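You operate a simulated robot arm through the tools that you are given. There is no shell and no other tool.

The job below is to be done with a simulated robot arm. You get a single attempt, and the scene is never put back.

## Task
Press the coil under the block, then check it in the coil gauge.
Fine: one stroke; lay the block on the pad at D33; leave the table out and the bridge over the coil.

It is judged by the outcome, as a careful person would: the job done as asked, and still so three seconds after it is handed in. It fails if anything else is knocked over, pushed out of place, dropped, spilled or broken.

## Robot
A 7-joint arm with a fingered hand, fixed in place. Base frame: the origin is on the floor under the middle of its stand, x ahead of it, y to its left, z up. Units: mm, degrees, N and s.
It reaches about 1085 mm from its shoulder. Its first joint turns from -166.0 to 166.0 degrees. Payload 3.7 kg.
The tool frame sits at the grasp point between the pads (the TCP): z along the fingers, y along the line on which they close. The tips reach 25 mm beyond it. The gripper opens to 88 mm; its body begins 29 mm behind the TCP. The gripper is a hand of 5 fingers: y runs from the thumb to the fingers, the wrist lies at [-13, -106, -174] in the tool frame, and closing takes about 1.5 s.
Orientation is that of the tool frame in the base frame, as [roll, pitch, yaw] about the fixed x, y, z axes, in that order (R = Rz(yaw) Ry(pitch) Rx(roll)). With the fingers straight down and the wrist toward the robot, the tool's x, y and z point along [0, 1, 0], [1, 0, 0] and [0, 0, -1] of the base frame.

## Interface
- The arm moves only by the tool play_rows. Its argument "targets" is one flat list of numbers, 6 for each row, row after row: the shift along the tool's x, y, z in mm, then the turn, a rotation vector about the tool's x, y, z in degrees. In form: [x, y, z, rx, ry, rz, x, y, z, rx, ry, rz, ...]. A call has 1 to 20 rows; each row is the pose to reach, as a shift and turn from the pose commanded when the call began, along the tool's axes at that moment. "jaw" is the closure, from 0 (fully open) to 1 (shut), set as the call begins (left out, the last holds). Rows are played at 5 a second. More than 50 mm and 8.6 degrees between two rows, or a gripper value outside its range, and nothing of the call is played. Where a pose cannot be reached the arm comes as near as it can. A force on the tool above 90 N (or 10 N above the force at the start of the call, whichever is more), or a blocked arm, ends the call early, and 0.2 s more pass. The fingers move at their own pace (about 108 mm/s each) and stop on an object; they squeeze with about 31 N. The grip force told is the motor's: it shows also when the fingers shut on nothing. Time passes only in rows, and 0.2 s behind the last, so rows that repeat a pose let the fingers close. It gives the time, the measured TCP pose, the force on the tool (base axes), the opening and the grip force at its end, in the units of the frame above (readings bear some noise), with the torque about the TCP (base axes, N m) and any sound that the robot's microphone picked up, and new pictures: "pictures" is both (left out), scene, wrist or none.
- Cameras (640 x 400 px; columns grow to the right, rows downward): "scene" is fixed at [51.4, 651.1, 1446.9]; the picture's right is [-0.54, -0.84, 0.00], its down [-0.44, 0.29, -0.85] and it looks along [0.71, -0.46, -0.53] (base axes); focal length 300 px, centre (320, 200). "wrist" rides on the gripper at [59, -79, -105] in the tool frame; the picture's right is [-0.73, 0.32, -0.61], its down [-0.62, -0.68, 0.38] and it looks along [-0.29, 0.66, 0.70] (tool axes); focal length 234 px, centre (320, 200). There is no depth. A picture from a camera that has moved, and an enlarged one, comes with that camera's place and axes in the base frame and with its lens.
- finger_targets(index, middle, ring, little, thumb_bend, thumb_turn): sets how far each is bent, from 0 (flat) to 1 (curled in); at 0.3 the hand is open as for a grip, at 0.7 the pads meet at the TCP. One left out holds its place. A second passes; each finger stops where it meets its share of the squeeze, and holds until it gets a number again. A gripper value or a shape takes the hand back. It gives what a move gives, with no picture; readings hold the bend of each and the force on index, middle, ring, little, thumb and palm. thumb_turn goes from beside the hand (0) to across from the fingers (1), as for a grip.
- hand_shape(shape): the hand has 5 fingers and takes this shape, open, in about a second: jaw (thumb against the fingers, like two jaws); tri (thumb and two fingers); tip (a fingertip pinch); poke (one finger out to press); point (the index stretched); flat (the hand flat); cup (the hand cupped); fist (a fist). The gripper value then closes the fingers along that shape, each until it touches; the sizes above hold for jaw. It gives what a move gives, with no picture.
- inspect(camera, box): a new picture of the part [left, top, right, bottom] of that camera's present view, enlarged. No time passes.
- sign_off(): hands the job in; it is judged then, once.

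Places have to be worked out from the pictures, the camera data and where the tool is seen. Open the gripper and draw the arm clear of the work before you hand the job in, unless the task says otherwise.

The tools are called as name(argument=value, ...) on one line, values as JSON. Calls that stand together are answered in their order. play_rows: Moves the arm, as the interface text tells. Its arguments: {"type":"object","properties":{"targets":{"type":"array"},"jaw":{"type":"number"},"pictures":{"type":"string","enum":["both","scene","wrist","none"]}},"required":["targets"]} The other tools are called the same way: hand_shape (shape) gives the hand a shape; finger_targets (index, middle, ring, little, thumb_bend, thumb_turn) moves the fingers one by one; inspect (camera, box) takes an enlarged picture of a part of a camera's view; sign_off () hands the job in.

At the start:

```text
time: 0.0
ee_pos: [374.6, 233.0, 1276.0]
tool_rot: [-180.0, -0.1, 90.1]
wrist_force: [-0.3, -0.2, 0.2]
moment: [0.01, -0.03, -0.02]
opening: 87.6
grasp_force: 0.0
shape: jaw
bend: [0.3, 0.3, 0.3, 0.3, 0.3, 0.98]
finger forces: [0.0, 0.1, 0.1, 0.0, 0.0, 0.1]
```

scene: 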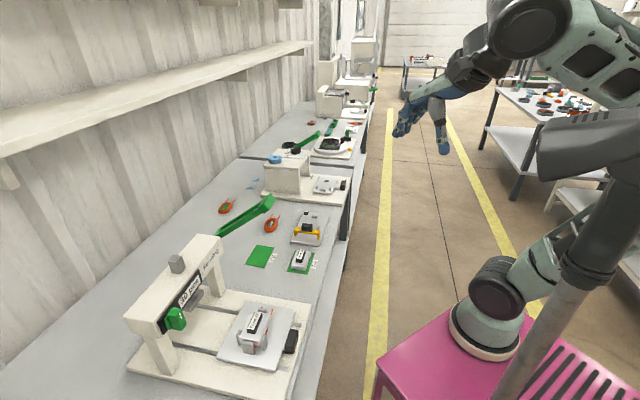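
wrist: 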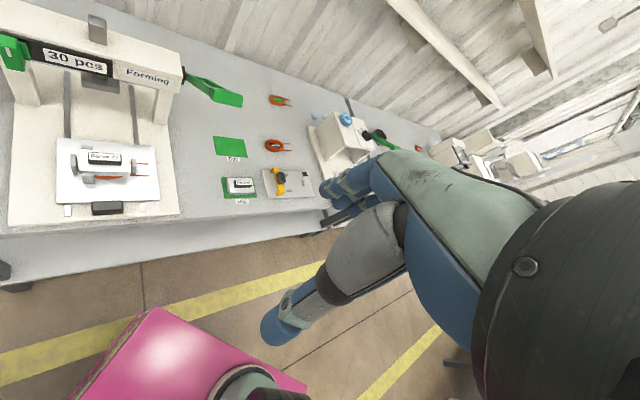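

I start by looking closer at the press, the pads and the gauge in both cameras before moving.

inspect(camera="scene", box=[110, 220, 330, 400])

inspect(camera="scene", box=[200, 140, 360, 280])

inspect(camera="wrist", box=[0, 0, 200, 230])

inspect(camera="wrist", box=[180, 60, 380, 220])

```text
2.22 times, centred on (220, 310) of scene
camera zoom: at [51.4, 651.1, 1446.9], right [-0.54, -0.84, 0.0], down [-0.44, 0.29, -0.85], along [0.71, -0.46, -0.53], focal length 667 px, centre (542, -44)
```

zoom: 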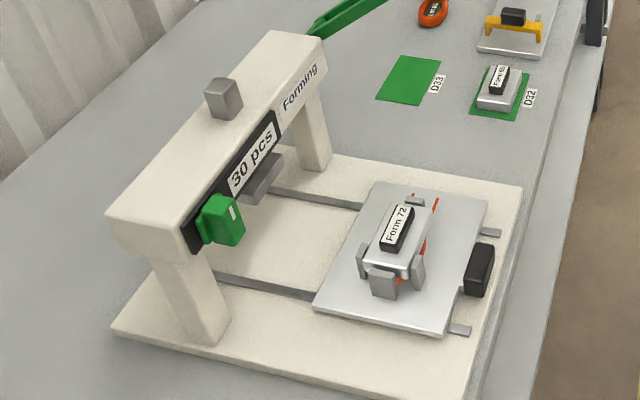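

```text
2.86 times, centred on (280, 210) of scene
camera zoom: at [51.4, 651.1, 1446.9], right [-0.54, -0.84, 0.0], down [-0.44, 0.29, -0.85], along [0.71, -0.46, -0.53], focal length 858 px, centre (434, 171)
```

zoom: 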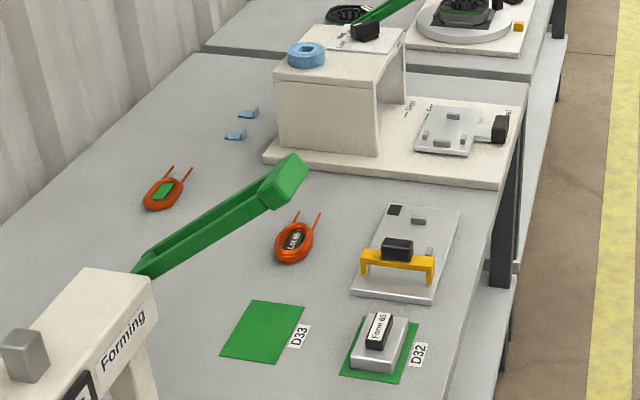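

```text
1.74 times, centred on (100, 115) of wrist
camera zoom: at [296.7, 293.7, 1380.8], right [0.32, -0.73, 0.61], down [-0.68, -0.62, -0.38], along [0.66, -0.29, -0.7], focal length 407 px, centre (703, 348)
```

zoom: 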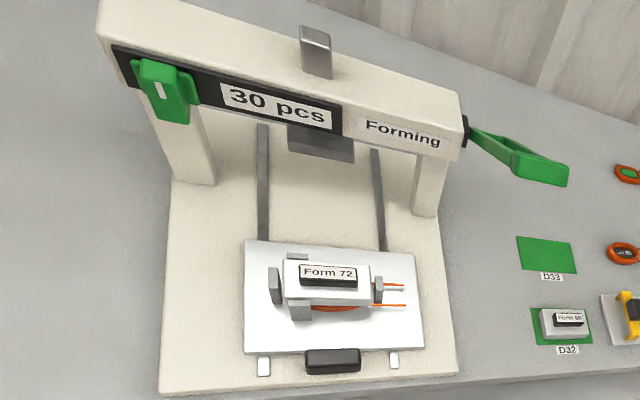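

```text
2.50 times, centred on (280, 140) of wrist
camera zoom: at [296.7, 293.7, 1380.8], right [0.32, -0.73, 0.61], down [-0.68, -0.62, -0.38], along [0.66, -0.29, -0.7], focal length 585 px, centre (420, 350)
```

zoom: 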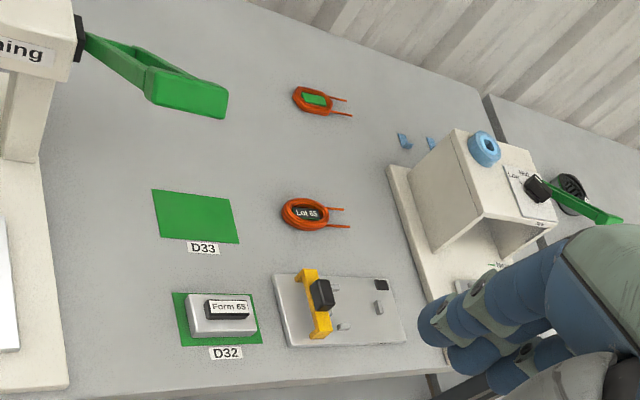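

The press has its table out with the Form 72 block on a coil; the D33 pad triangulates to about (839, 397, 713). I look closer at the lever, the green item on the beam, the gauge and the bridge.

inspect(camera="scene", box=[150, 290, 230, 340])

inspect(camera="scene", box=[280, 205, 344, 275])

inspect(camera="wrist", box=[0, 20, 128, 100])

inspect(camera="scene", box=[215, 300, 311, 370])

```text
8.00 times, centred on (190, 315) of scene
camera zoom: at [51.4, 651.1, 1446.9], right [-0.54, -0.84, 0.0], down [-0.44, 0.29, -0.85], along [0.71, -0.46, -0.53], focal length 2402 px, centre (1360, -720)
```

zoom: 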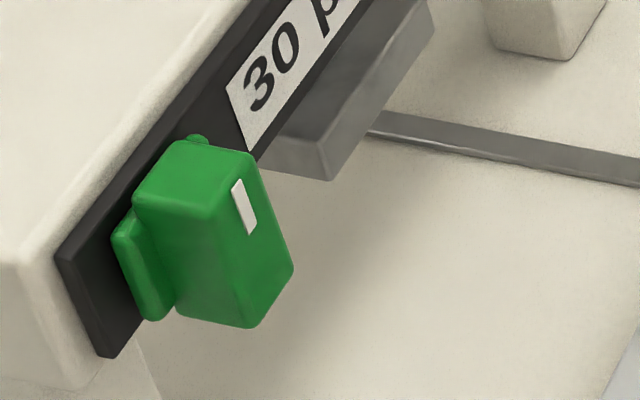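

```text
5.71 times, centred on (312, 240) of scene
camera zoom: at [51.4, 651.1, 1446.9], right [-0.54, -0.84, 0.0], down [-0.44, 0.29, -0.85], along [0.71, -0.46, -0.53], focal length 1716 px, centre (366, -29)
```

zoom: 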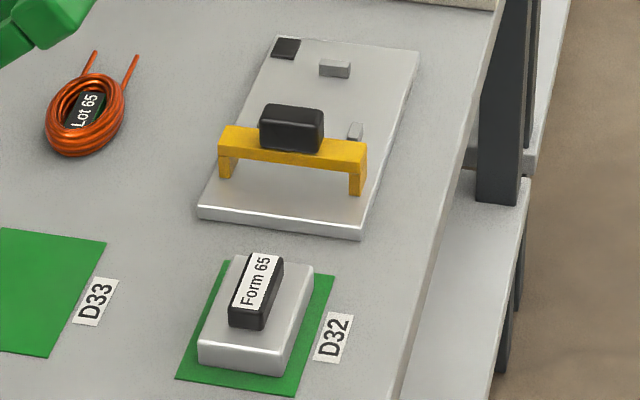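

```text
5.00 times, centred on (64, 60) of wrist
camera zoom: at [296.7, 293.7, 1380.8], right [0.32, -0.73, 0.61], down [-0.68, -0.62, -0.38], along [0.66, -0.29, -0.7], focal length 1171 px, centre (1600, 900)
```

zoom: 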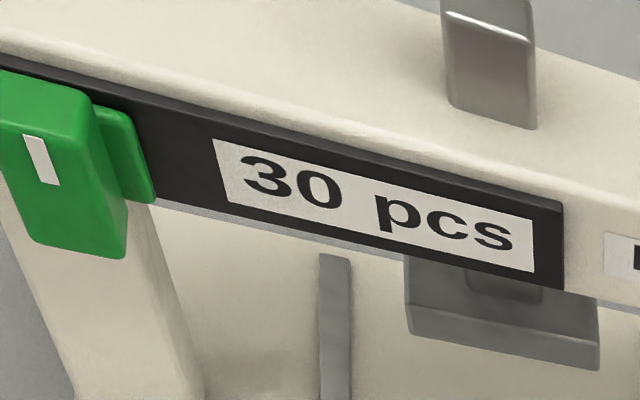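

```text
5.71 times, centred on (263, 335) of scene
camera zoom: at [51.4, 651.1, 1446.9], right [-0.54, -0.84, 0.0], down [-0.44, 0.29, -0.85], along [0.71, -0.46, -0.53], focal length 1716 px, centre (646, -571)
```

zoom: 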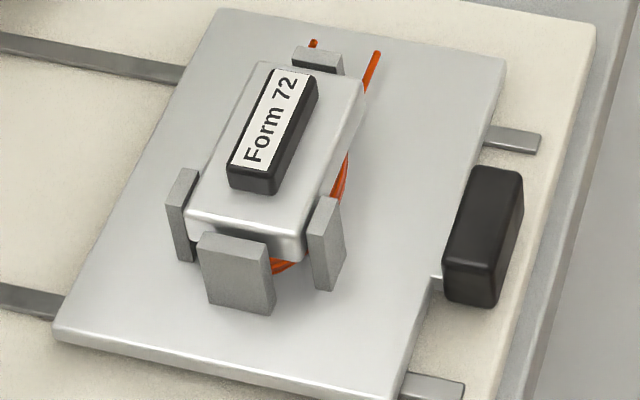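

The green part looks like a slider on a track with "30 pcs", and the gauge is a plate with posts and a loose-looking yellow bridge. I turn the hand about 45° to line up with the bench and move to see gauge and pads closer.

play_rows(targets=[-10, 10, 30, 0, 0, -8, -25, 20, 60, 0, 0, -16, -40, 30, 90, 0, 0, -24, -55, 40, 120, 0, 0, -32, -70, 50, 150, 0, 0, -40, -80, 60, 180, 0, 0, -45])

```text
time: 1.4
ee_pos: [434.7, 155.6, 1095.8]
tool_rot: [179.9, -0.1, 135.1]
wrist_force: [-0.5, -0.3, 0.2]
moment: [-0.01, 0.0, 0.0]
opening: 87.5
grasp_force: 0.0
shape: jaw
bend: [0.3, 0.3, 0.3, 0.3, 0.3, 0.98]
finger forces: [0.1, 0.0, 0.1, 0.0, 0.0, 0.0]
camera wrist: at [337.1, 141.1, 1200.7], right [0.74, -0.28, 0.61], down [-0.04, -0.92, -0.38], along [0.67, 0.26, -0.7], focal length 234 px, centre (320, 200)
```

scene: 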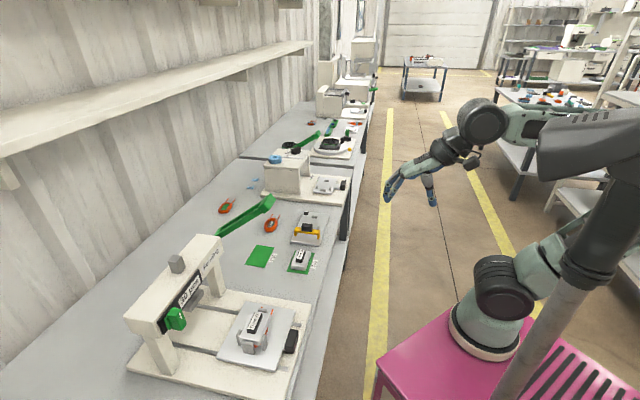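
wrist: 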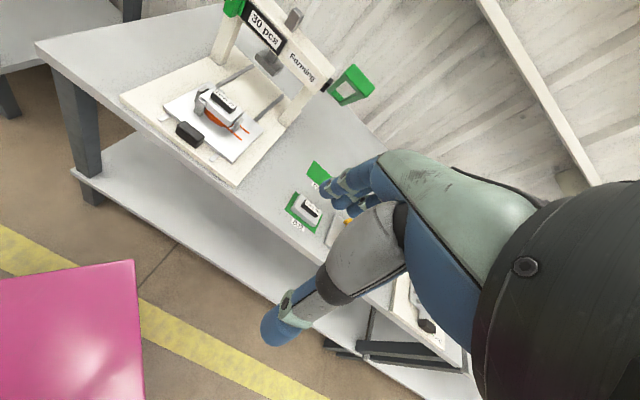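

The hand blocks the lower right of the wrist view, so I swing to the right with the original yaw so the gauge falls in the clear upper left of the picture.

play_rows(targets=[-40, -1, 13, 0, 0, 8, -80, -3, 26, 0, 0, 16, -120, -4, 40, 0, 0, 24, -160, -5, 53, 0, 0, 32, -200, -7, 66, 0, 0, 40, -241, -8, 80, 0, 0, 45])

inspect(camera="wrist", box=[100, 40, 320, 200])

```text
time: 2.8
ee_pos: [601.6, -22.0, 1015.4]
tool_rot: [-180.0, -0.1, 90.0]
wrist_force: [0.5, 0.8, -0.5]
moment: [0.0, -0.02, -0.01]
opening: 87.7
grasp_force: 0.1
shape: jaw
bend: [0.3, 0.3, 0.3, 0.3, 0.3, 0.98]
finger forces: [0.0, 0.0, 0.0, 0.1, 0.0, 0.1]
camera wrist: at [522.9, 36.6, 1120.4], right [0.32, -0.73, 0.61], down [-0.68, -0.62, -0.38], along [0.66, -0.29, -0.7], focal length 234 px, centre (320, 200)
```

scene: 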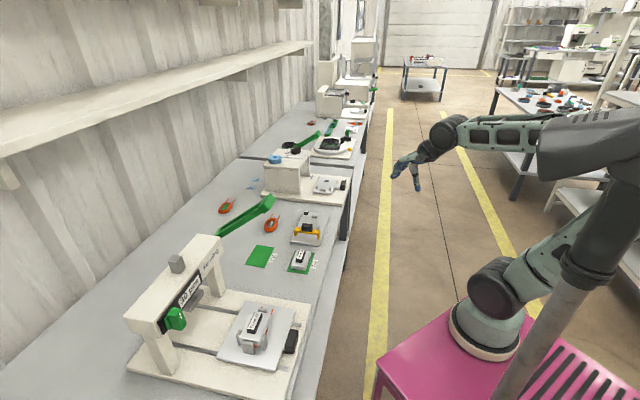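
wrist: 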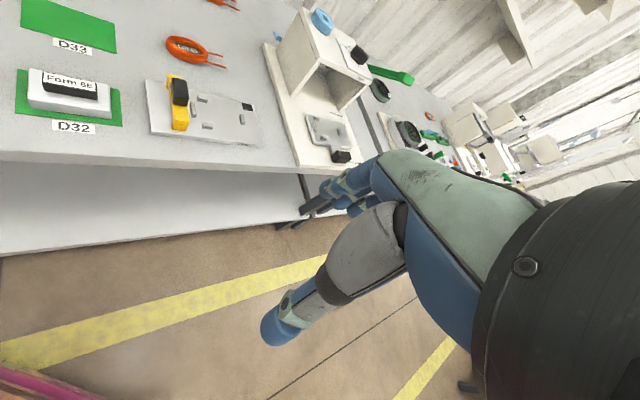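

```text
2.50 times, centred on (210, 120) of wrist
camera zoom: at [522.9, 36.6, 1120.4], right [0.32, -0.73, 0.61], down [-0.68, -0.62, -0.38], along [0.66, -0.29, -0.7], focal length 585 px, centre (595, 400)
```

zoom: 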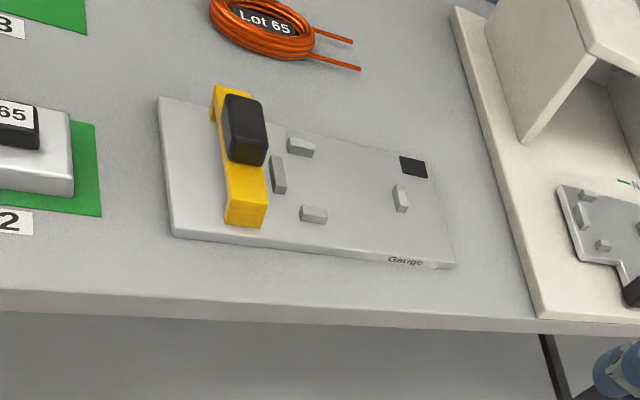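

The gauge nest has four posts (left, rear, front, right) with the bridge parked at its left end on an approx. 45°-turned plate. Next I move to get a closer look at the press.

play_rows(targets=[36, -15, -6, 0, 0, -6, 72, -30, -12, 0, 0, -13, 108, -44, -17, 0, 0, -20, 144, -58, -23, 0, 0, -26, 180, -73, -29, 0, 0, -33, 216, -88, -35, 0, 0, -39, 250, -102, -40, 0, 0, -45], pictures="wrist")

inspect(camera="wrist", box=[100, 20, 340, 170])

```text
time: 4.4
ee_pos: [497.5, 229.6, 1054.9]
tool_rot: [179.9, -0.1, 135.1]
wrist_force: [-1.2, 1.0, 0.6]
moment: [-0.01, 0.01, 0.0]
opening: 87.7
grasp_force: 0.0
shape: jaw
bend: [0.3, 0.3, 0.3, 0.3, 0.3, 0.98]
finger forces: [0.0, 0.0, 0.0, 0.0, 0.0, 0.0]
camera wrist: at [401.1, 215.6, 1160.2], right [0.74, -0.28, 0.61], down [-0.04, -0.92, -0.38], along [0.67, 0.26, -0.7], focal length 234 px, centre (320, 200)
```

wrist: 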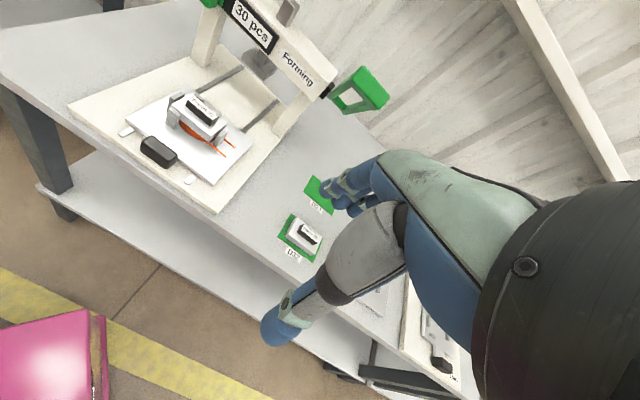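

```text
2.67 times, centred on (220, 95) of wrist
camera zoom: at [401.1, 215.6, 1160.2], right [0.74, -0.28, 0.61], down [-0.04, -0.92, -0.38], along [0.67, 0.26, -0.7], focal length 624 px, centre (587, 480)
```

zoom: 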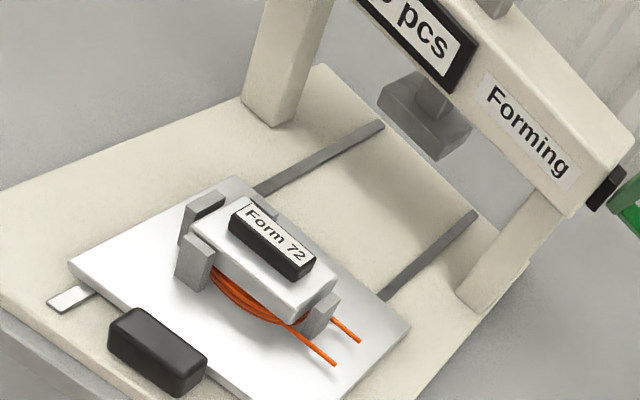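

The press view is clear now. I zoom on the lever and on the block and coil nest.

inspect(camera="wrist", box=[290, 40, 418, 120])

inspect(camera="wrist", box=[120, 80, 248, 200])

inspect(camera="scene", box=[200, 180, 300, 250])

inspect(camera="wrist", box=[200, 0, 328, 80])

```text
5.00 times, centred on (354, 80) of wrist
camera zoom: at [401.1, 215.6, 1160.2], right [0.74, -0.28, 0.61], down [-0.04, -0.92, -0.38], along [0.67, 0.26, -0.7], focal length 1171 px, centre (150, 800)
```

zoom: 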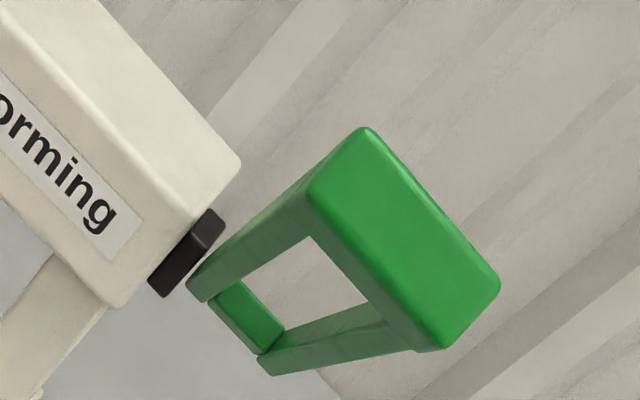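

```text
3.33 times, centred on (184, 140) of wrist
camera zoom: at [401.1, 215.6, 1160.2], right [0.74, -0.28, 0.61], down [-0.04, -0.92, -0.38], along [0.67, 0.26, -0.7], focal length 781 px, centre (773, 400)
```

zoom: 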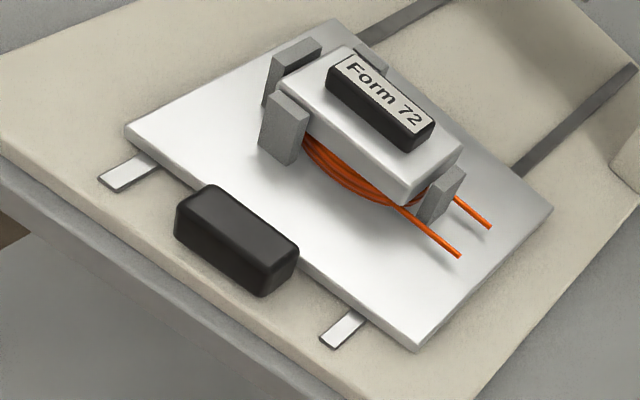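

```text
5.71 times, centred on (250, 215) of scene
camera zoom: at [51.4, 651.1, 1446.9], right [-0.54, -0.84, 0.0], down [-0.44, 0.29, -0.85], along [0.71, -0.46, -0.53], focal length 1716 px, centre (720, 114)
```

zoom: 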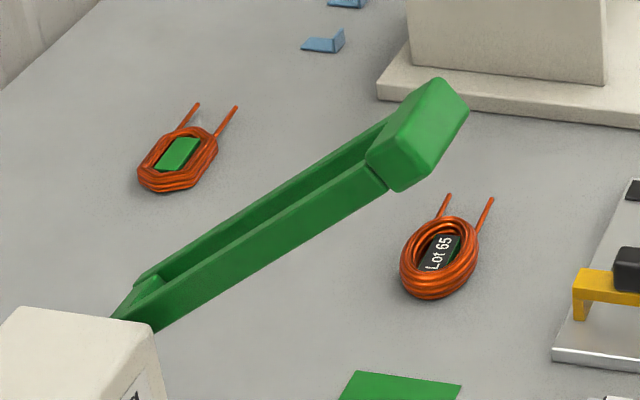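

```text
5.00 times, centred on (264, 40) of wrist
camera zoom: at [401.1, 215.6, 1160.2], right [0.74, -0.28, 0.61], down [-0.04, -0.92, -0.38], along [0.67, 0.26, -0.7], focal length 1171 px, centre (600, 1000)
```

zoom: 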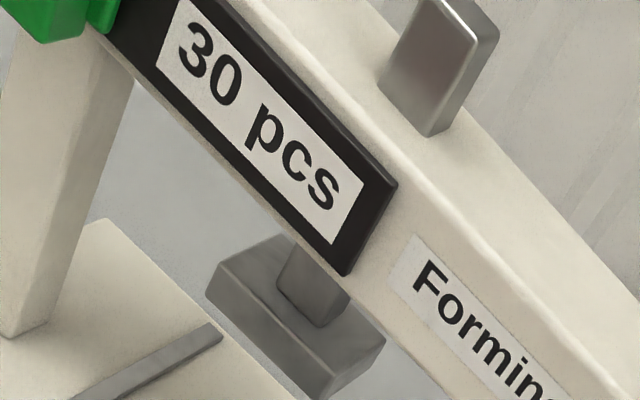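

The lever is a raised two-arm frame with a crossbar handle near (665, 414, 1037), and the table handle is near (463, 460), top about z 787. I move above the table handle with the jaw half closed to check alignment.

play_rows(targets=[27, 20, 20, 0, 0, 0, 54, 40, 45, 0, 0, 0, 81, 60, 70, 0, 0, 0, 108, 80, 95, 0, 0, 0, 135, 100, 120, 0, 0, 0, 162, 120, 145, 0, 0, 0, 187, 139, 165, 0, 0, 0, 187, 139, 165, 0, 0, 0], jaw=0.45)

inspect(camera="scene", box=[200, 260, 360, 400])

inspect(camera="wrist", box=[100, 100, 420, 380])

```text
time: 6.2
ee_pos: [465.2, 460.2, 888.2]
tool_rot: [179.9, -0.1, 135.1]
wrist_force: [0.1, 0.0, -0.6]
moment: [-0.01, 0.0, 0.04]
opening: 48.6
grasp_force: 0.0
shape: jaw
bend: [0.74, 0.42, 0.39, 0.42, 0.67, 1.0]
finger forces: [0.0, 0.0, 0.1, 0.1, 0.0, 0.0]
camera wrist: at [367.6, 446.0, 993.9], right [0.74, -0.29, 0.61], down [-0.04, -0.92, -0.38], along [0.67, 0.26, -0.7], focal length 234 px, centre (320, 200)
```

scene: 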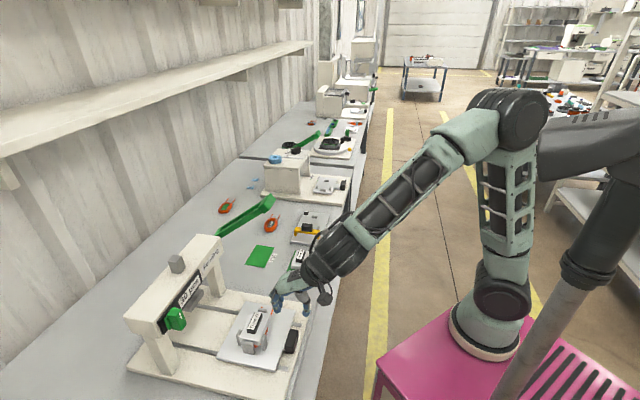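
wrist: 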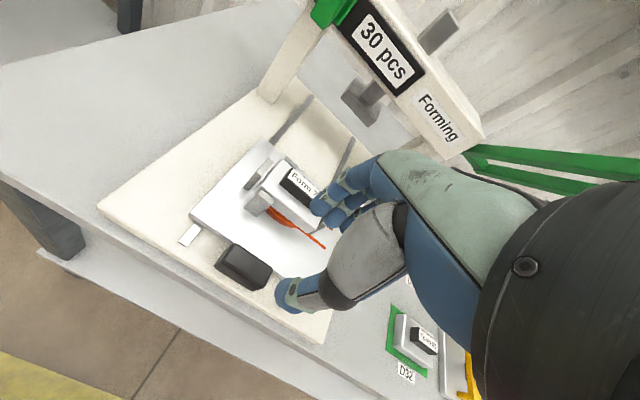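

```text
2.86 times, centred on (280, 330) of scene
camera zoom: at [51.4, 651.1, 1446.9], right [-0.54, -0.84, 0.0], down [-0.44, 0.29, -0.85], along [0.71, -0.46, -0.53], focal length 858 px, centre (434, -171)
```

zoom: 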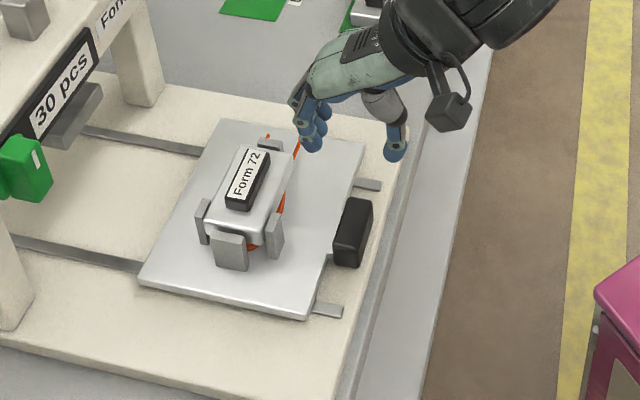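

```text
1.43 times, centred on (260, 240) of wrist
camera zoom: at [367.6, 446.0, 993.9], right [0.74, -0.29, 0.61], down [-0.04, -0.92, -0.38], along [0.67, 0.26, -0.7], focal length 334 px, centre (406, 143)
```

zoom: 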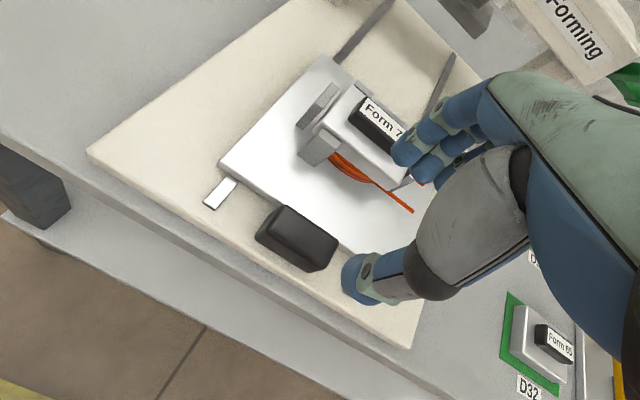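

The hand is over the handle area but I want finer alignment, so I zoom on the handle in both views.

inspect(camera="wrist", box=[190, 220, 318, 320])

inspect(camera="scene", box=[250, 280, 346, 370])

```text
4.00 times, centred on (254, 270) of wrist
camera zoom: at [367.6, 446.0, 993.9], right [0.74, -0.29, 0.61], down [-0.04, -0.92, -0.38], along [0.67, 0.26, -0.7], focal length 937 px, centre (584, -80)
```

zoom: 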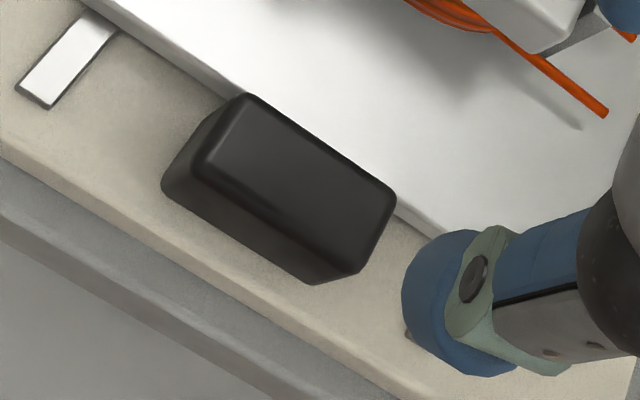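

```text
4.44 times, centred on (298, 325) of scene
camera zoom: at [51.4, 651.1, 1446.9], right [-0.54, -0.84, 0.0], down [-0.44, 0.29, -0.85], along [0.71, -0.46, -0.53], focal length 1335 px, centre (418, -356)
```

zoom: 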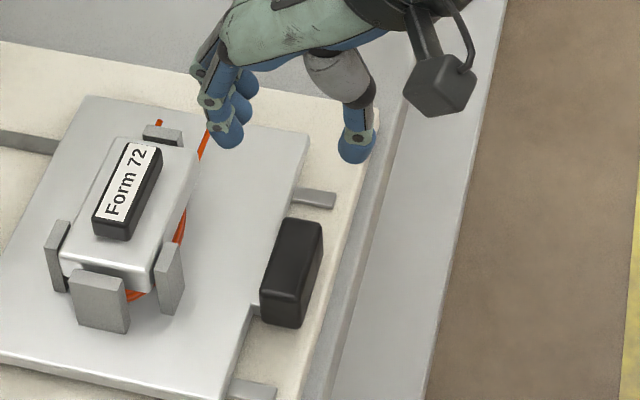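

Both views put the handle centre near (462, 466) with its top around z 775–785. I shift slightly and descend straddling it, stopping with the tips just about its top.

play_rows(targets=[3, 1, 20, 0, 0, 0, 6, 2, 40, 0, 0, 0, 6, 2, 60, 0, 0, 0, 6, 2, 80, 0, 0, 0, 6, 2, 80, 0, 0, 0])

inspect(camera="scene", box=[250, 270, 346, 360])

inspect(camera="wrist", box=[220, 150, 420, 350])

```text
time: 7.4
ee_pos: [463.1, 463.9, 810.4]
tool_rot: [180.0, -0.1, 135.0]
wrist_force: [-0.4, 0.2, 0.5]
moment: [0.02, -0.01, -0.02]
opening: 48.9
grasp_force: 0.1
shape: jaw
bend: [0.74, 0.42, 0.39, 0.42, 0.67, 1.0]
finger forces: [0.0, 0.0, 0.1, 0.1, 0.0, 0.1]
camera wrist: at [366.2, 450.4, 915.7], right [0.74, -0.29, 0.61], down [-0.04, -0.92, -0.38], along [0.67, 0.26, -0.7], focal length 234 px, centre (320, 200)
```

scene: 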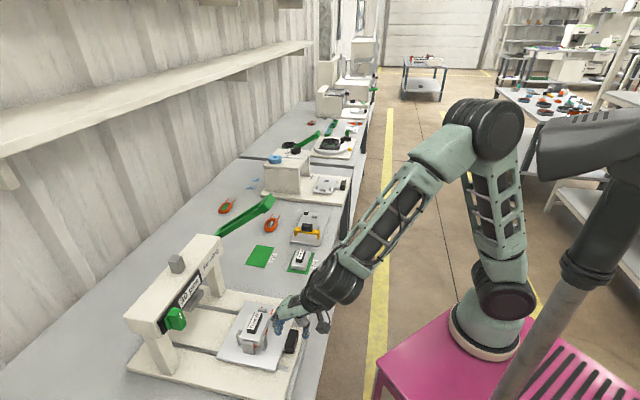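
wrist: 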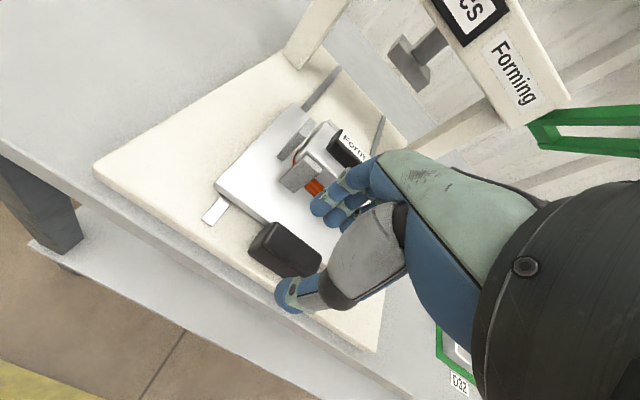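

```text
4.44 times, centred on (298, 315) of scene
camera zoom: at [51.4, 651.1, 1446.9], right [-0.54, -0.84, 0.0], down [-0.44, 0.29, -0.85], along [0.71, -0.46, -0.53], focal length 1335 px, centre (418, -311)
```

zoom: 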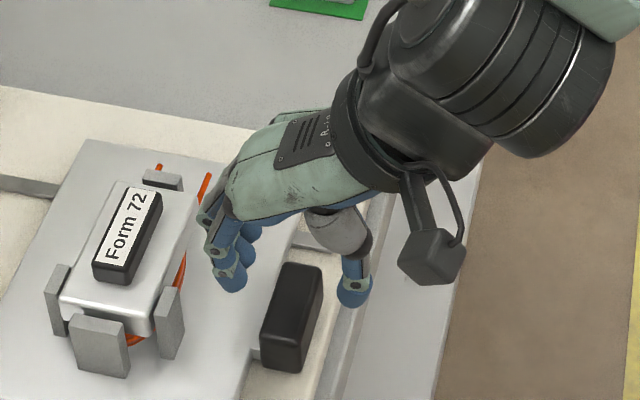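

```text
2.00 times, centred on (320, 250) of wrist
camera zoom: at [366.2, 450.4, 915.7], right [0.74, -0.29, 0.61], down [-0.04, -0.92, -0.38], along [0.67, 0.26, -0.7], focal length 468 px, centre (320, 100)
```

zoom: 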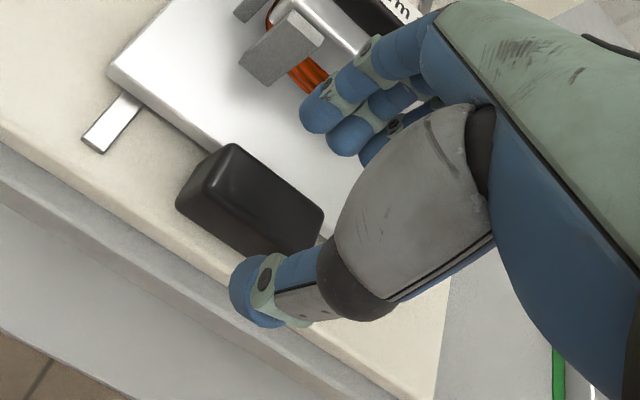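

The thumb triangulates to the front side and the fingers to the rear side of the handle, as wanted, but finger bends differ, so I zoom in on the fingers to understand the hand.

inspect(camera="wrist", box=[290, 140, 420, 230])

inspect(camera="scene", box=[280, 285, 344, 345])

```text
4.44 times, centred on (355, 185) of wrist
camera zoom: at [366.2, 450.4, 915.7], right [0.74, -0.29, 0.61], down [-0.04, -0.92, -0.38], along [0.67, 0.26, -0.7], focal length 1041 px, centre (164, 267)
```

zoom: 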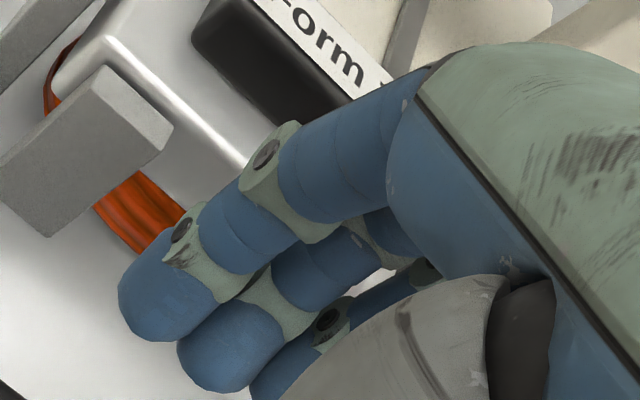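

```text
6.67 times, centred on (312, 315) of scene
camera zoom: at [51.4, 651.1, 1446.9], right [-0.54, -0.84, 0.0], down [-0.44, 0.29, -0.85], along [0.71, -0.46, -0.53], focal length 2002 px, centre (373, -567)
```

zoom: 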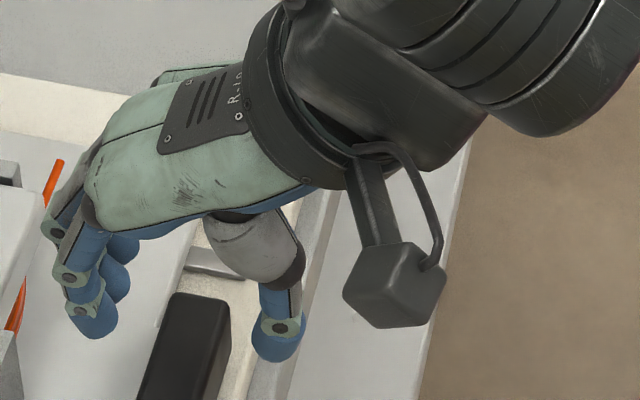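

It is a right hand with index nearest the wrist camera, fingers spread toward −x of the tool, thumb opposing index/middle. I shift 8 mm in tool x, lower another 17 mm around the handle and close.

play_rows(targets=[8, 2, 0, 0, 0, 0, 8, 2, 8, 0, 0, 0, 8, 2, 17, 0, 0, 0, 8, 2, 17, 0, 0, 0], pictures="none")

inspect(camera="scene", box=[260, 285, 340, 355])

inspect(camera="wrist", box=[240, 150, 400, 320])

```text
time: 8.4
ee_pos: [456.4, 472.0, 793.9]
tool_rot: [180.0, 0.0, 135.1]
wrist_force: [-0.3, -0.6, 0.6]
moment: [0.01, -0.01, 0.03]
opening: 48.8
grasp_force: 0.0
shape: jaw
bend: [0.74, 0.42, 0.39, 0.42, 0.67, 1.0]
finger forces: [0.0, 0.1, 0.1, 0.1, 0.1, 0.1]
```

```text
5.71 times, centred on (300, 320) of scene
camera zoom: at [51.4, 651.1, 1446.9], right [-0.54, -0.84, 0.0], down [-0.44, 0.29, -0.85], along [0.71, -0.46, -0.53], focal length 1716 px, centre (434, -486)
```

zoom: 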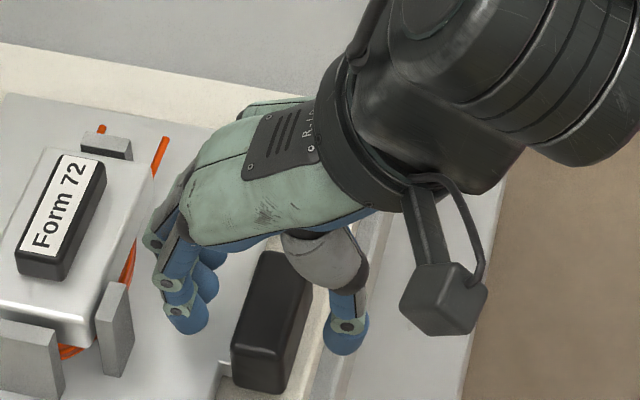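

```text
2.35 times, centred on (320, 235) of wrist
camera zoom: at [359.9, 458.1, 899.2], right [0.74, -0.29, 0.61], down [-0.04, -0.92, -0.38], along [0.67, 0.26, -0.7], focal length 551 px, centre (320, 118)
```

zoom: 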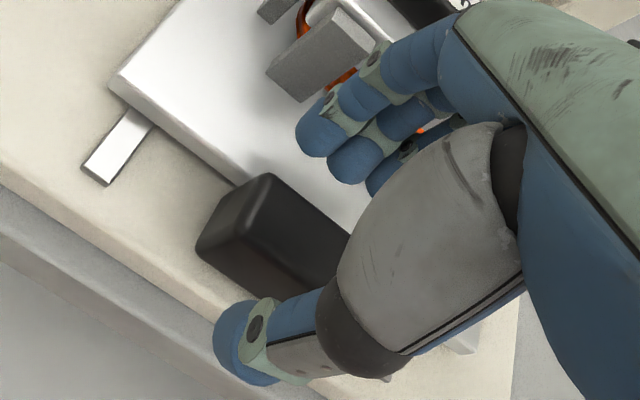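

The handle sits between thumb and fingers. I lower 4 mm more and close gently onto it.

play_rows(targets=[0, 0, 4, 0, 0, 0, 0, 0, 4, 0, 0, 0, 0, 0, 4, 0, 0, 0, 0, 0, 4, 0, 0, 0, 0, 0, 4, 0, 0, 0, 0, 0, 4, 0, 0, 0], jaw=0.85, pictures="wrist")

inspect(camera="scene", box=[260, 285, 340, 355])

```text
time: 9.8
ee_pos: [456.8, 472.0, 791.8]
tool_rot: [179.9, -0.1, 135.1]
wrist_force: [0.5, -0.8, 19.6]
moment: [-0.11, -0.15, 0.05]
opening: 20.4
grasp_force: 31.1
shape: jaw
bend: [0.73, 0.56, 0.55, 0.61, 0.77, 1.0]
finger forces: [16.4, 9.3, 7.7, 0.0, 31.4, 0.1]
camera wrist: at [359.7, 458.2, 896.1], right [0.74, -0.29, 0.61], down [-0.04, -0.92, -0.39], along [0.67, 0.26, -0.7], focal length 234 px, centre (320, 200)
```

wrist: 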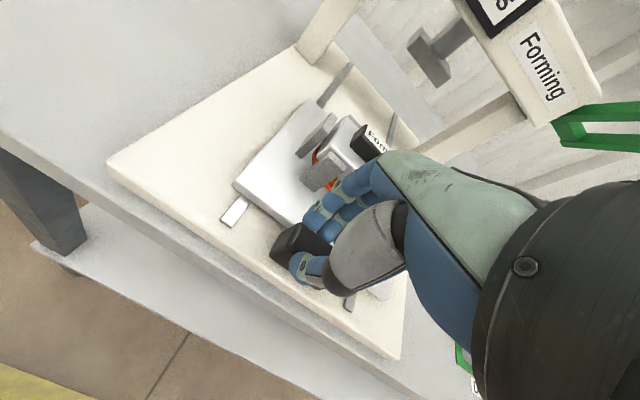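

```text
5.71 times, centred on (300, 320) of scene
camera zoom: at [51.4, 651.1, 1446.9], right [-0.54, -0.84, 0.0], down [-0.44, 0.29, -0.85], along [0.71, -0.46, -0.53], focal length 1716 px, centre (434, -486)
```

zoom: 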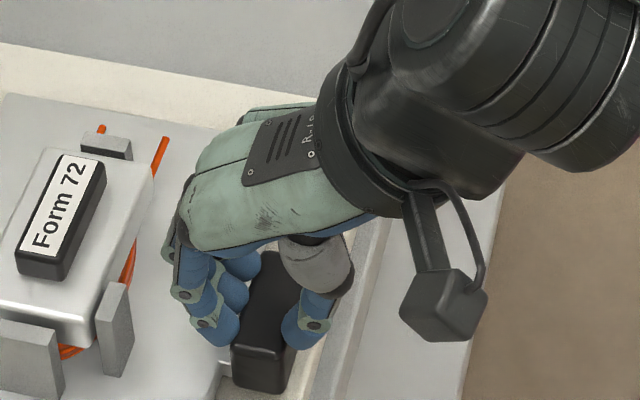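

Handle gripped (opening 20 mm) with about 20 N upward from a fingertip resting on something; I ease up 3 mm and start pushing the table in along tool y.

play_rows(targets=[0, 0, -3, 0, 0, 0, 0, 8, -3, 0, 0, 0, 0, 18, -3, 0, 0, 0, 0, 28, -3, 0, 0, 0, 0, 40, -3, 0, 0, 0, 0, 40, -3, 0, 0, 0], pictures="scene")

```text
time: 11.2
ee_pos: [483.5, 500.7, 792.9]
tool_rot: [179.9, -0.1, 135.0]
wrist_force: [6.0, -1.1, 23.4]
moment: [0.08, -0.25, -0.05]
opening: 18.4
grasp_force: 30.9
shape: jaw
bend: [0.74, 0.57, 0.59, 0.61, 0.78, 1.0]
finger forces: [32.8, 10.4, 4.1, 0.0, 39.4, 0.0]
```

scene: 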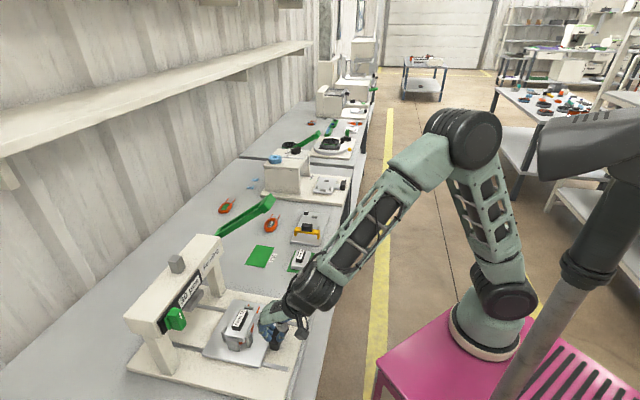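

The table slides with the hand (about 40 mm so far). I raise 2 mm more and continue pushing in.

play_rows(targets=[0, 8, -2, 0, 0, 0, 0, 18, -2, 0, 0, 0, 0, 28, -2, 0, 0, 0, 0, 38, -2, 0, 0, 0, 0, 48, -2, 0, 0, 0, 0, 58, -2, 0, 0, 0, 0, 68, -2, 0, 0, 0, 0, 78, -2, 0, 0, 0, 0, 78, -2, 0, 0, 0], pictures="both")

inspect(camera="scene", box=[140, 240, 300, 380])

```text
time: 13.2
ee_pos: [539.5, 555.8, 794.3]
tool_rot: [180.0, -0.1, 134.9]
wrist_force: [-2.5, 1.6, -7.2]
moment: [0.1, 0.02, 0.08]
opening: 17.4
grasp_force: 30.6
shape: jaw
bend: [0.74, 0.58, 0.6, 0.61, 0.78, 1.0]
finger forces: [11.3, 6.7, 4.3, 0.0, 21.9, 0.0]
camera wrist: at [443.4, 541.7, 899.7], right [0.74, -0.29, 0.61], down [-0.04, -0.92, -0.38], along [0.67, 0.26, -0.7], focal length 234 px, centre (320, 200)
```

scene: 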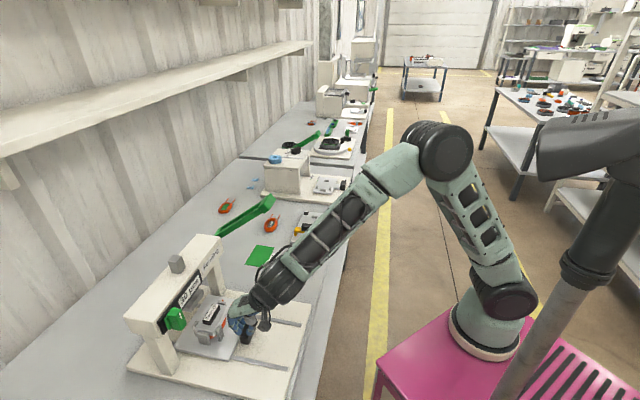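
wrist: 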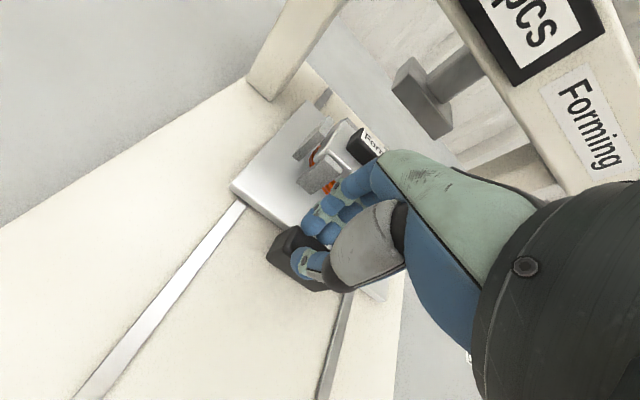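

```text
2.86 times, centred on (220, 310) of scene
camera zoom: at [51.4, 651.1, 1446.9], right [-0.54, -0.84, 0.0], down [-0.44, 0.29, -0.85], along [0.71, -0.46, -0.53], focal length 858 px, centre (606, -114)
```

zoom: 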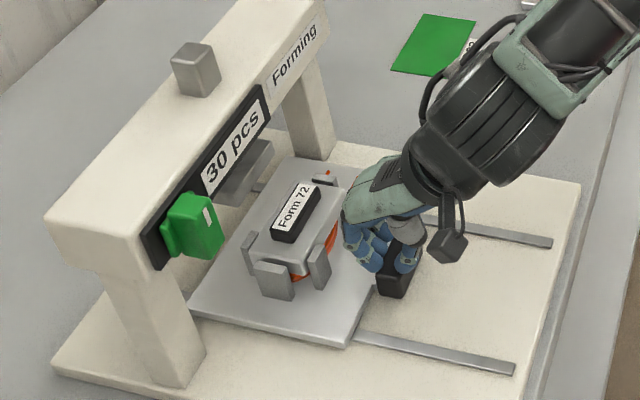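

About 118 mm in, the block is just in front of the ram. I continue carefully in small steps towards the stop.

play_rows(targets=[0, 6, 0, 0, 0, 0, 0, 12, 0, 0, 0, 0, 0, 18, 0, 0, 0, 0, 0, 24, 0, 0, 0, 0, 0, 30, 0, 0, 0, 0, 0, 30, 0, 0, 0, 0], pictures="both")

inspect(camera="scene", box=[140, 240, 300, 380])

```text
time: 14.6
ee_pos: [560.9, 575.9, 794.3]
tool_rot: [180.0, 0.0, 134.9]
wrist_force: [0.2, -0.6, 0.1]
moment: [0.01, 0.03, -0.03]
opening: 14.4
grasp_force: 31.1
shape: jaw
bend: [0.74, 0.74, 0.72, 0.61, 0.85, 1.0]
finger forces: [0.0, 0.1, 0.0, 0.0, 0.1, 0.0]
camera wrist: at [465.1, 562.9, 900.0], right [0.74, -0.29, 0.61], down [-0.04, -0.92, -0.38], along [0.67, 0.26, -0.7], focal length 234 px, centre (320, 200)
```

scene: 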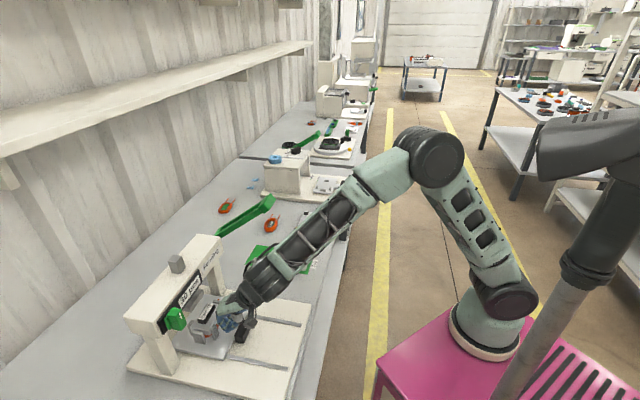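
wrist: 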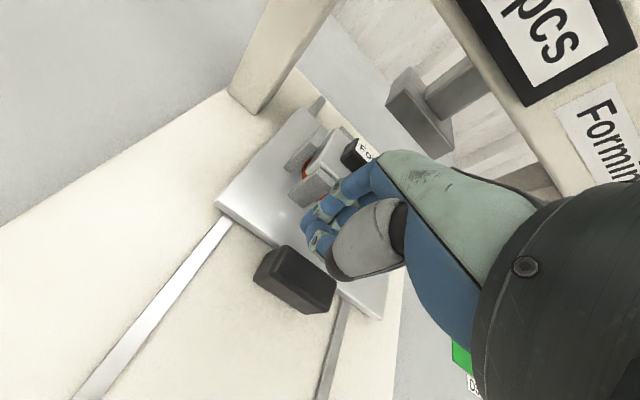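

```text
2.86 times, centred on (220, 310) of scene
camera zoom: at [51.4, 651.1, 1446.9], right [-0.54, -0.84, 0.0], down [-0.44, 0.29, -0.85], along [0.71, -0.46, -0.53], focal length 858 px, centre (606, -114)
```

zoom: 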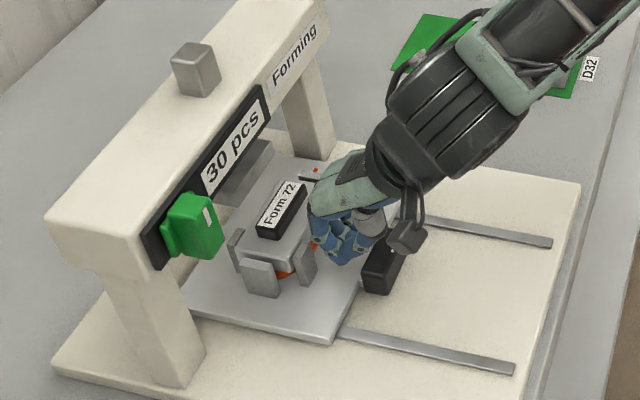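

The grip slipped over the handle's rounded top; a two-view wrist triangulation puts the handle top at only z≈771, so I was too high. I lift first, then will re-straddle it lower.

play_rows(targets=[0, 0, -15, 0, 0, 0, 0, 0, -30, 0, 0, 0, 0, 0, -40, 0, 0, 0], pictures="none")

play_rows(targets=[0, -7, 0, 0, 0, 0, 0, -14, 0, 0, 0, 0, 0, -20, 0, 0, 0, 0, 0, -20, 0, 0, 0, 0, 0, -20, 0, 0, 0, 0], jaw=0.45, pictures="wrist")

inspect(camera="wrist", box=[210, 150, 400, 320])

inspect(camera="scene", box=[180, 270, 300, 360])

```text
time: 15.4
ee_pos: [561.5, 577.2, 835.7]
tool_rot: [179.9, -0.1, 135.1]
wrist_force: [0.0, -0.9, 0.2]
moment: [0.01, -0.01, 0.03]
opening: 14.5
grasp_force: 31.0
shape: jaw
bend: [0.74, 0.74, 0.72, 0.61, 0.85, 1.0]
finger forces: [0.0, 0.0, 0.1, 0.1, 0.0, 0.1]
```

```text
time: 16.6
ee_pos: [547.7, 563.4, 835.4]
tool_rot: [-180.0, -0.1, 134.9]
wrist_force: [-0.7, 0.6, -1.4]
moment: [0.01, 0.01, -0.01]
opening: 47.8
grasp_force: 0.2
shape: jaw
bend: [0.74, 0.43, 0.39, 0.42, 0.67, 1.0]
finger forces: [0.1, 0.0, 0.0, 0.0, 0.0, 0.0]
camera wrist: at [450.8, 549.1, 940.3], right [0.74, -0.29, 0.61], down [-0.04, -0.92, -0.38], along [0.67, 0.26, -0.7], focal length 234 px, centre (320, 200)
```

wrist: 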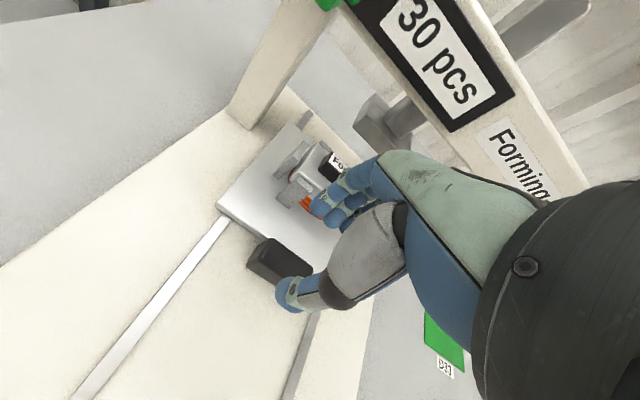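

```text
2.35 times, centred on (305, 235) of wrist
camera zoom: at [450.8, 549.1, 940.3], right [0.74, -0.29, 0.61], down [-0.04, -0.92, -0.38], along [0.67, 0.26, -0.7], focal length 551 px, centre (355, 118)
```

zoom: 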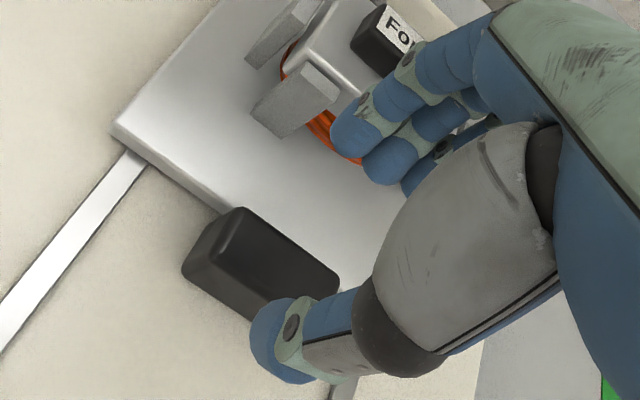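

```text
4.44 times, centred on (240, 315) of scene
camera zoom: at [51.4, 651.1, 1446.9], right [-0.54, -0.84, 0.0], down [-0.44, 0.29, -0.85], along [0.71, -0.46, -0.53], focal length 1335 px, centre (676, -311)
```

zoom: 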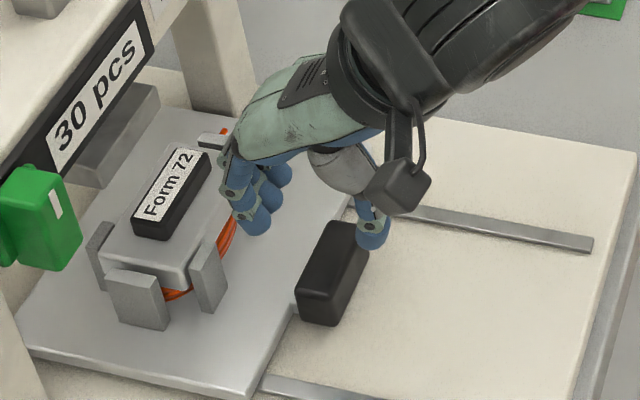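

The handle centre is now at about (556, 559) with the fingers clear of the front post. I shift 3 mm, lower to z≈780 and close with about 20 mm of overlap.

play_rows(targets=[0, 3, 15, 0, 0, 0, 0, 3, 30, 0, 0, 0, 0, 3, 42, 0, 0, 0, 0, 3, 50, 0, 0, 0, 0, 3, 55, 0, 0, 0, 0, 3, 55, 0, 0, 0], pictures="none")

inspect(camera="wrist", box=[210, 150, 400, 320])

inspect(camera="scene", box=[180, 270, 300, 360])

```text
time: 18.0
ee_pos: [548.7, 565.3, 779.0]
tool_rot: [-180.0, -0.2, 135.0]
wrist_force: [0.5, 0.8, 0.4]
moment: [-0.01, 0.0, -0.01]
opening: 48.1
grasp_force: 0.2
shape: jaw
bend: [0.74, 0.43, 0.39, 0.42, 0.67, 1.0]
finger forces: [0.0, 0.1, 0.0, 0.1, 0.1, 0.1]
```

```text
2.35 times, centred on (305, 235) of wrist
camera zoom: at [452.4, 551.1, 884.6], right [0.74, -0.29, 0.61], down [-0.04, -0.92, -0.38], along [0.67, 0.26, -0.7], focal length 551 px, centre (355, 118)
```

zoom: 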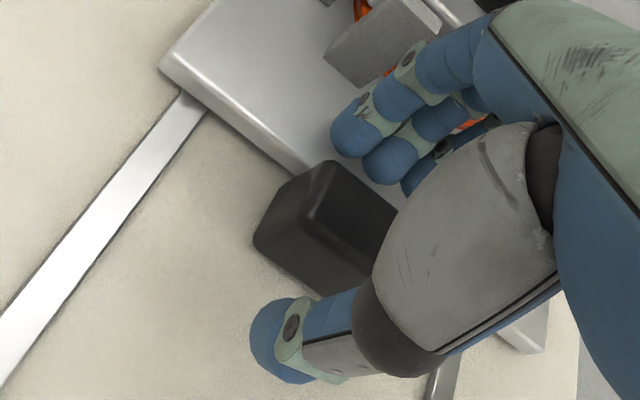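

```text
4.44 times, centred on (240, 315) of scene
camera zoom: at [51.4, 651.1, 1446.9], right [-0.54, -0.84, 0.0], down [-0.44, 0.29, -0.85], along [0.71, -0.46, -0.53], focal length 1335 px, centre (676, -311)
```

zoom: 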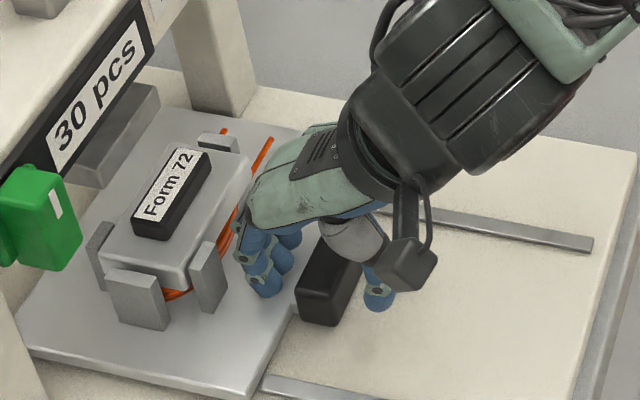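

The hand straddles the handle deeply with no contact force. I close on it.

play_rows(targets=[0, 0, 0, 0, 0, 0, 0, 0, 0, 0, 0, 0, 0, 0, 0, 0, 0, 0, 0, 0, 0, 0, 0, 0, 0, 0, 0, 0, 0, 0], jaw=0.85, pictures="none")

```text
time: 19.2
ee_pos: [548.9, 565.3, 779.7]
tool_rot: [180.0, -0.1, 134.9]
wrist_force: [0.8, -0.1, -1.5]
moment: [0.0, -0.04, 0.1]
opening: 17.8
grasp_force: 31.2
shape: jaw
bend: [0.73, 0.58, 0.56, 0.55, 0.74, 1.0]
finger forces: [14.9, 8.1, 3.6, 2.0, 28.0, 0.0]
```

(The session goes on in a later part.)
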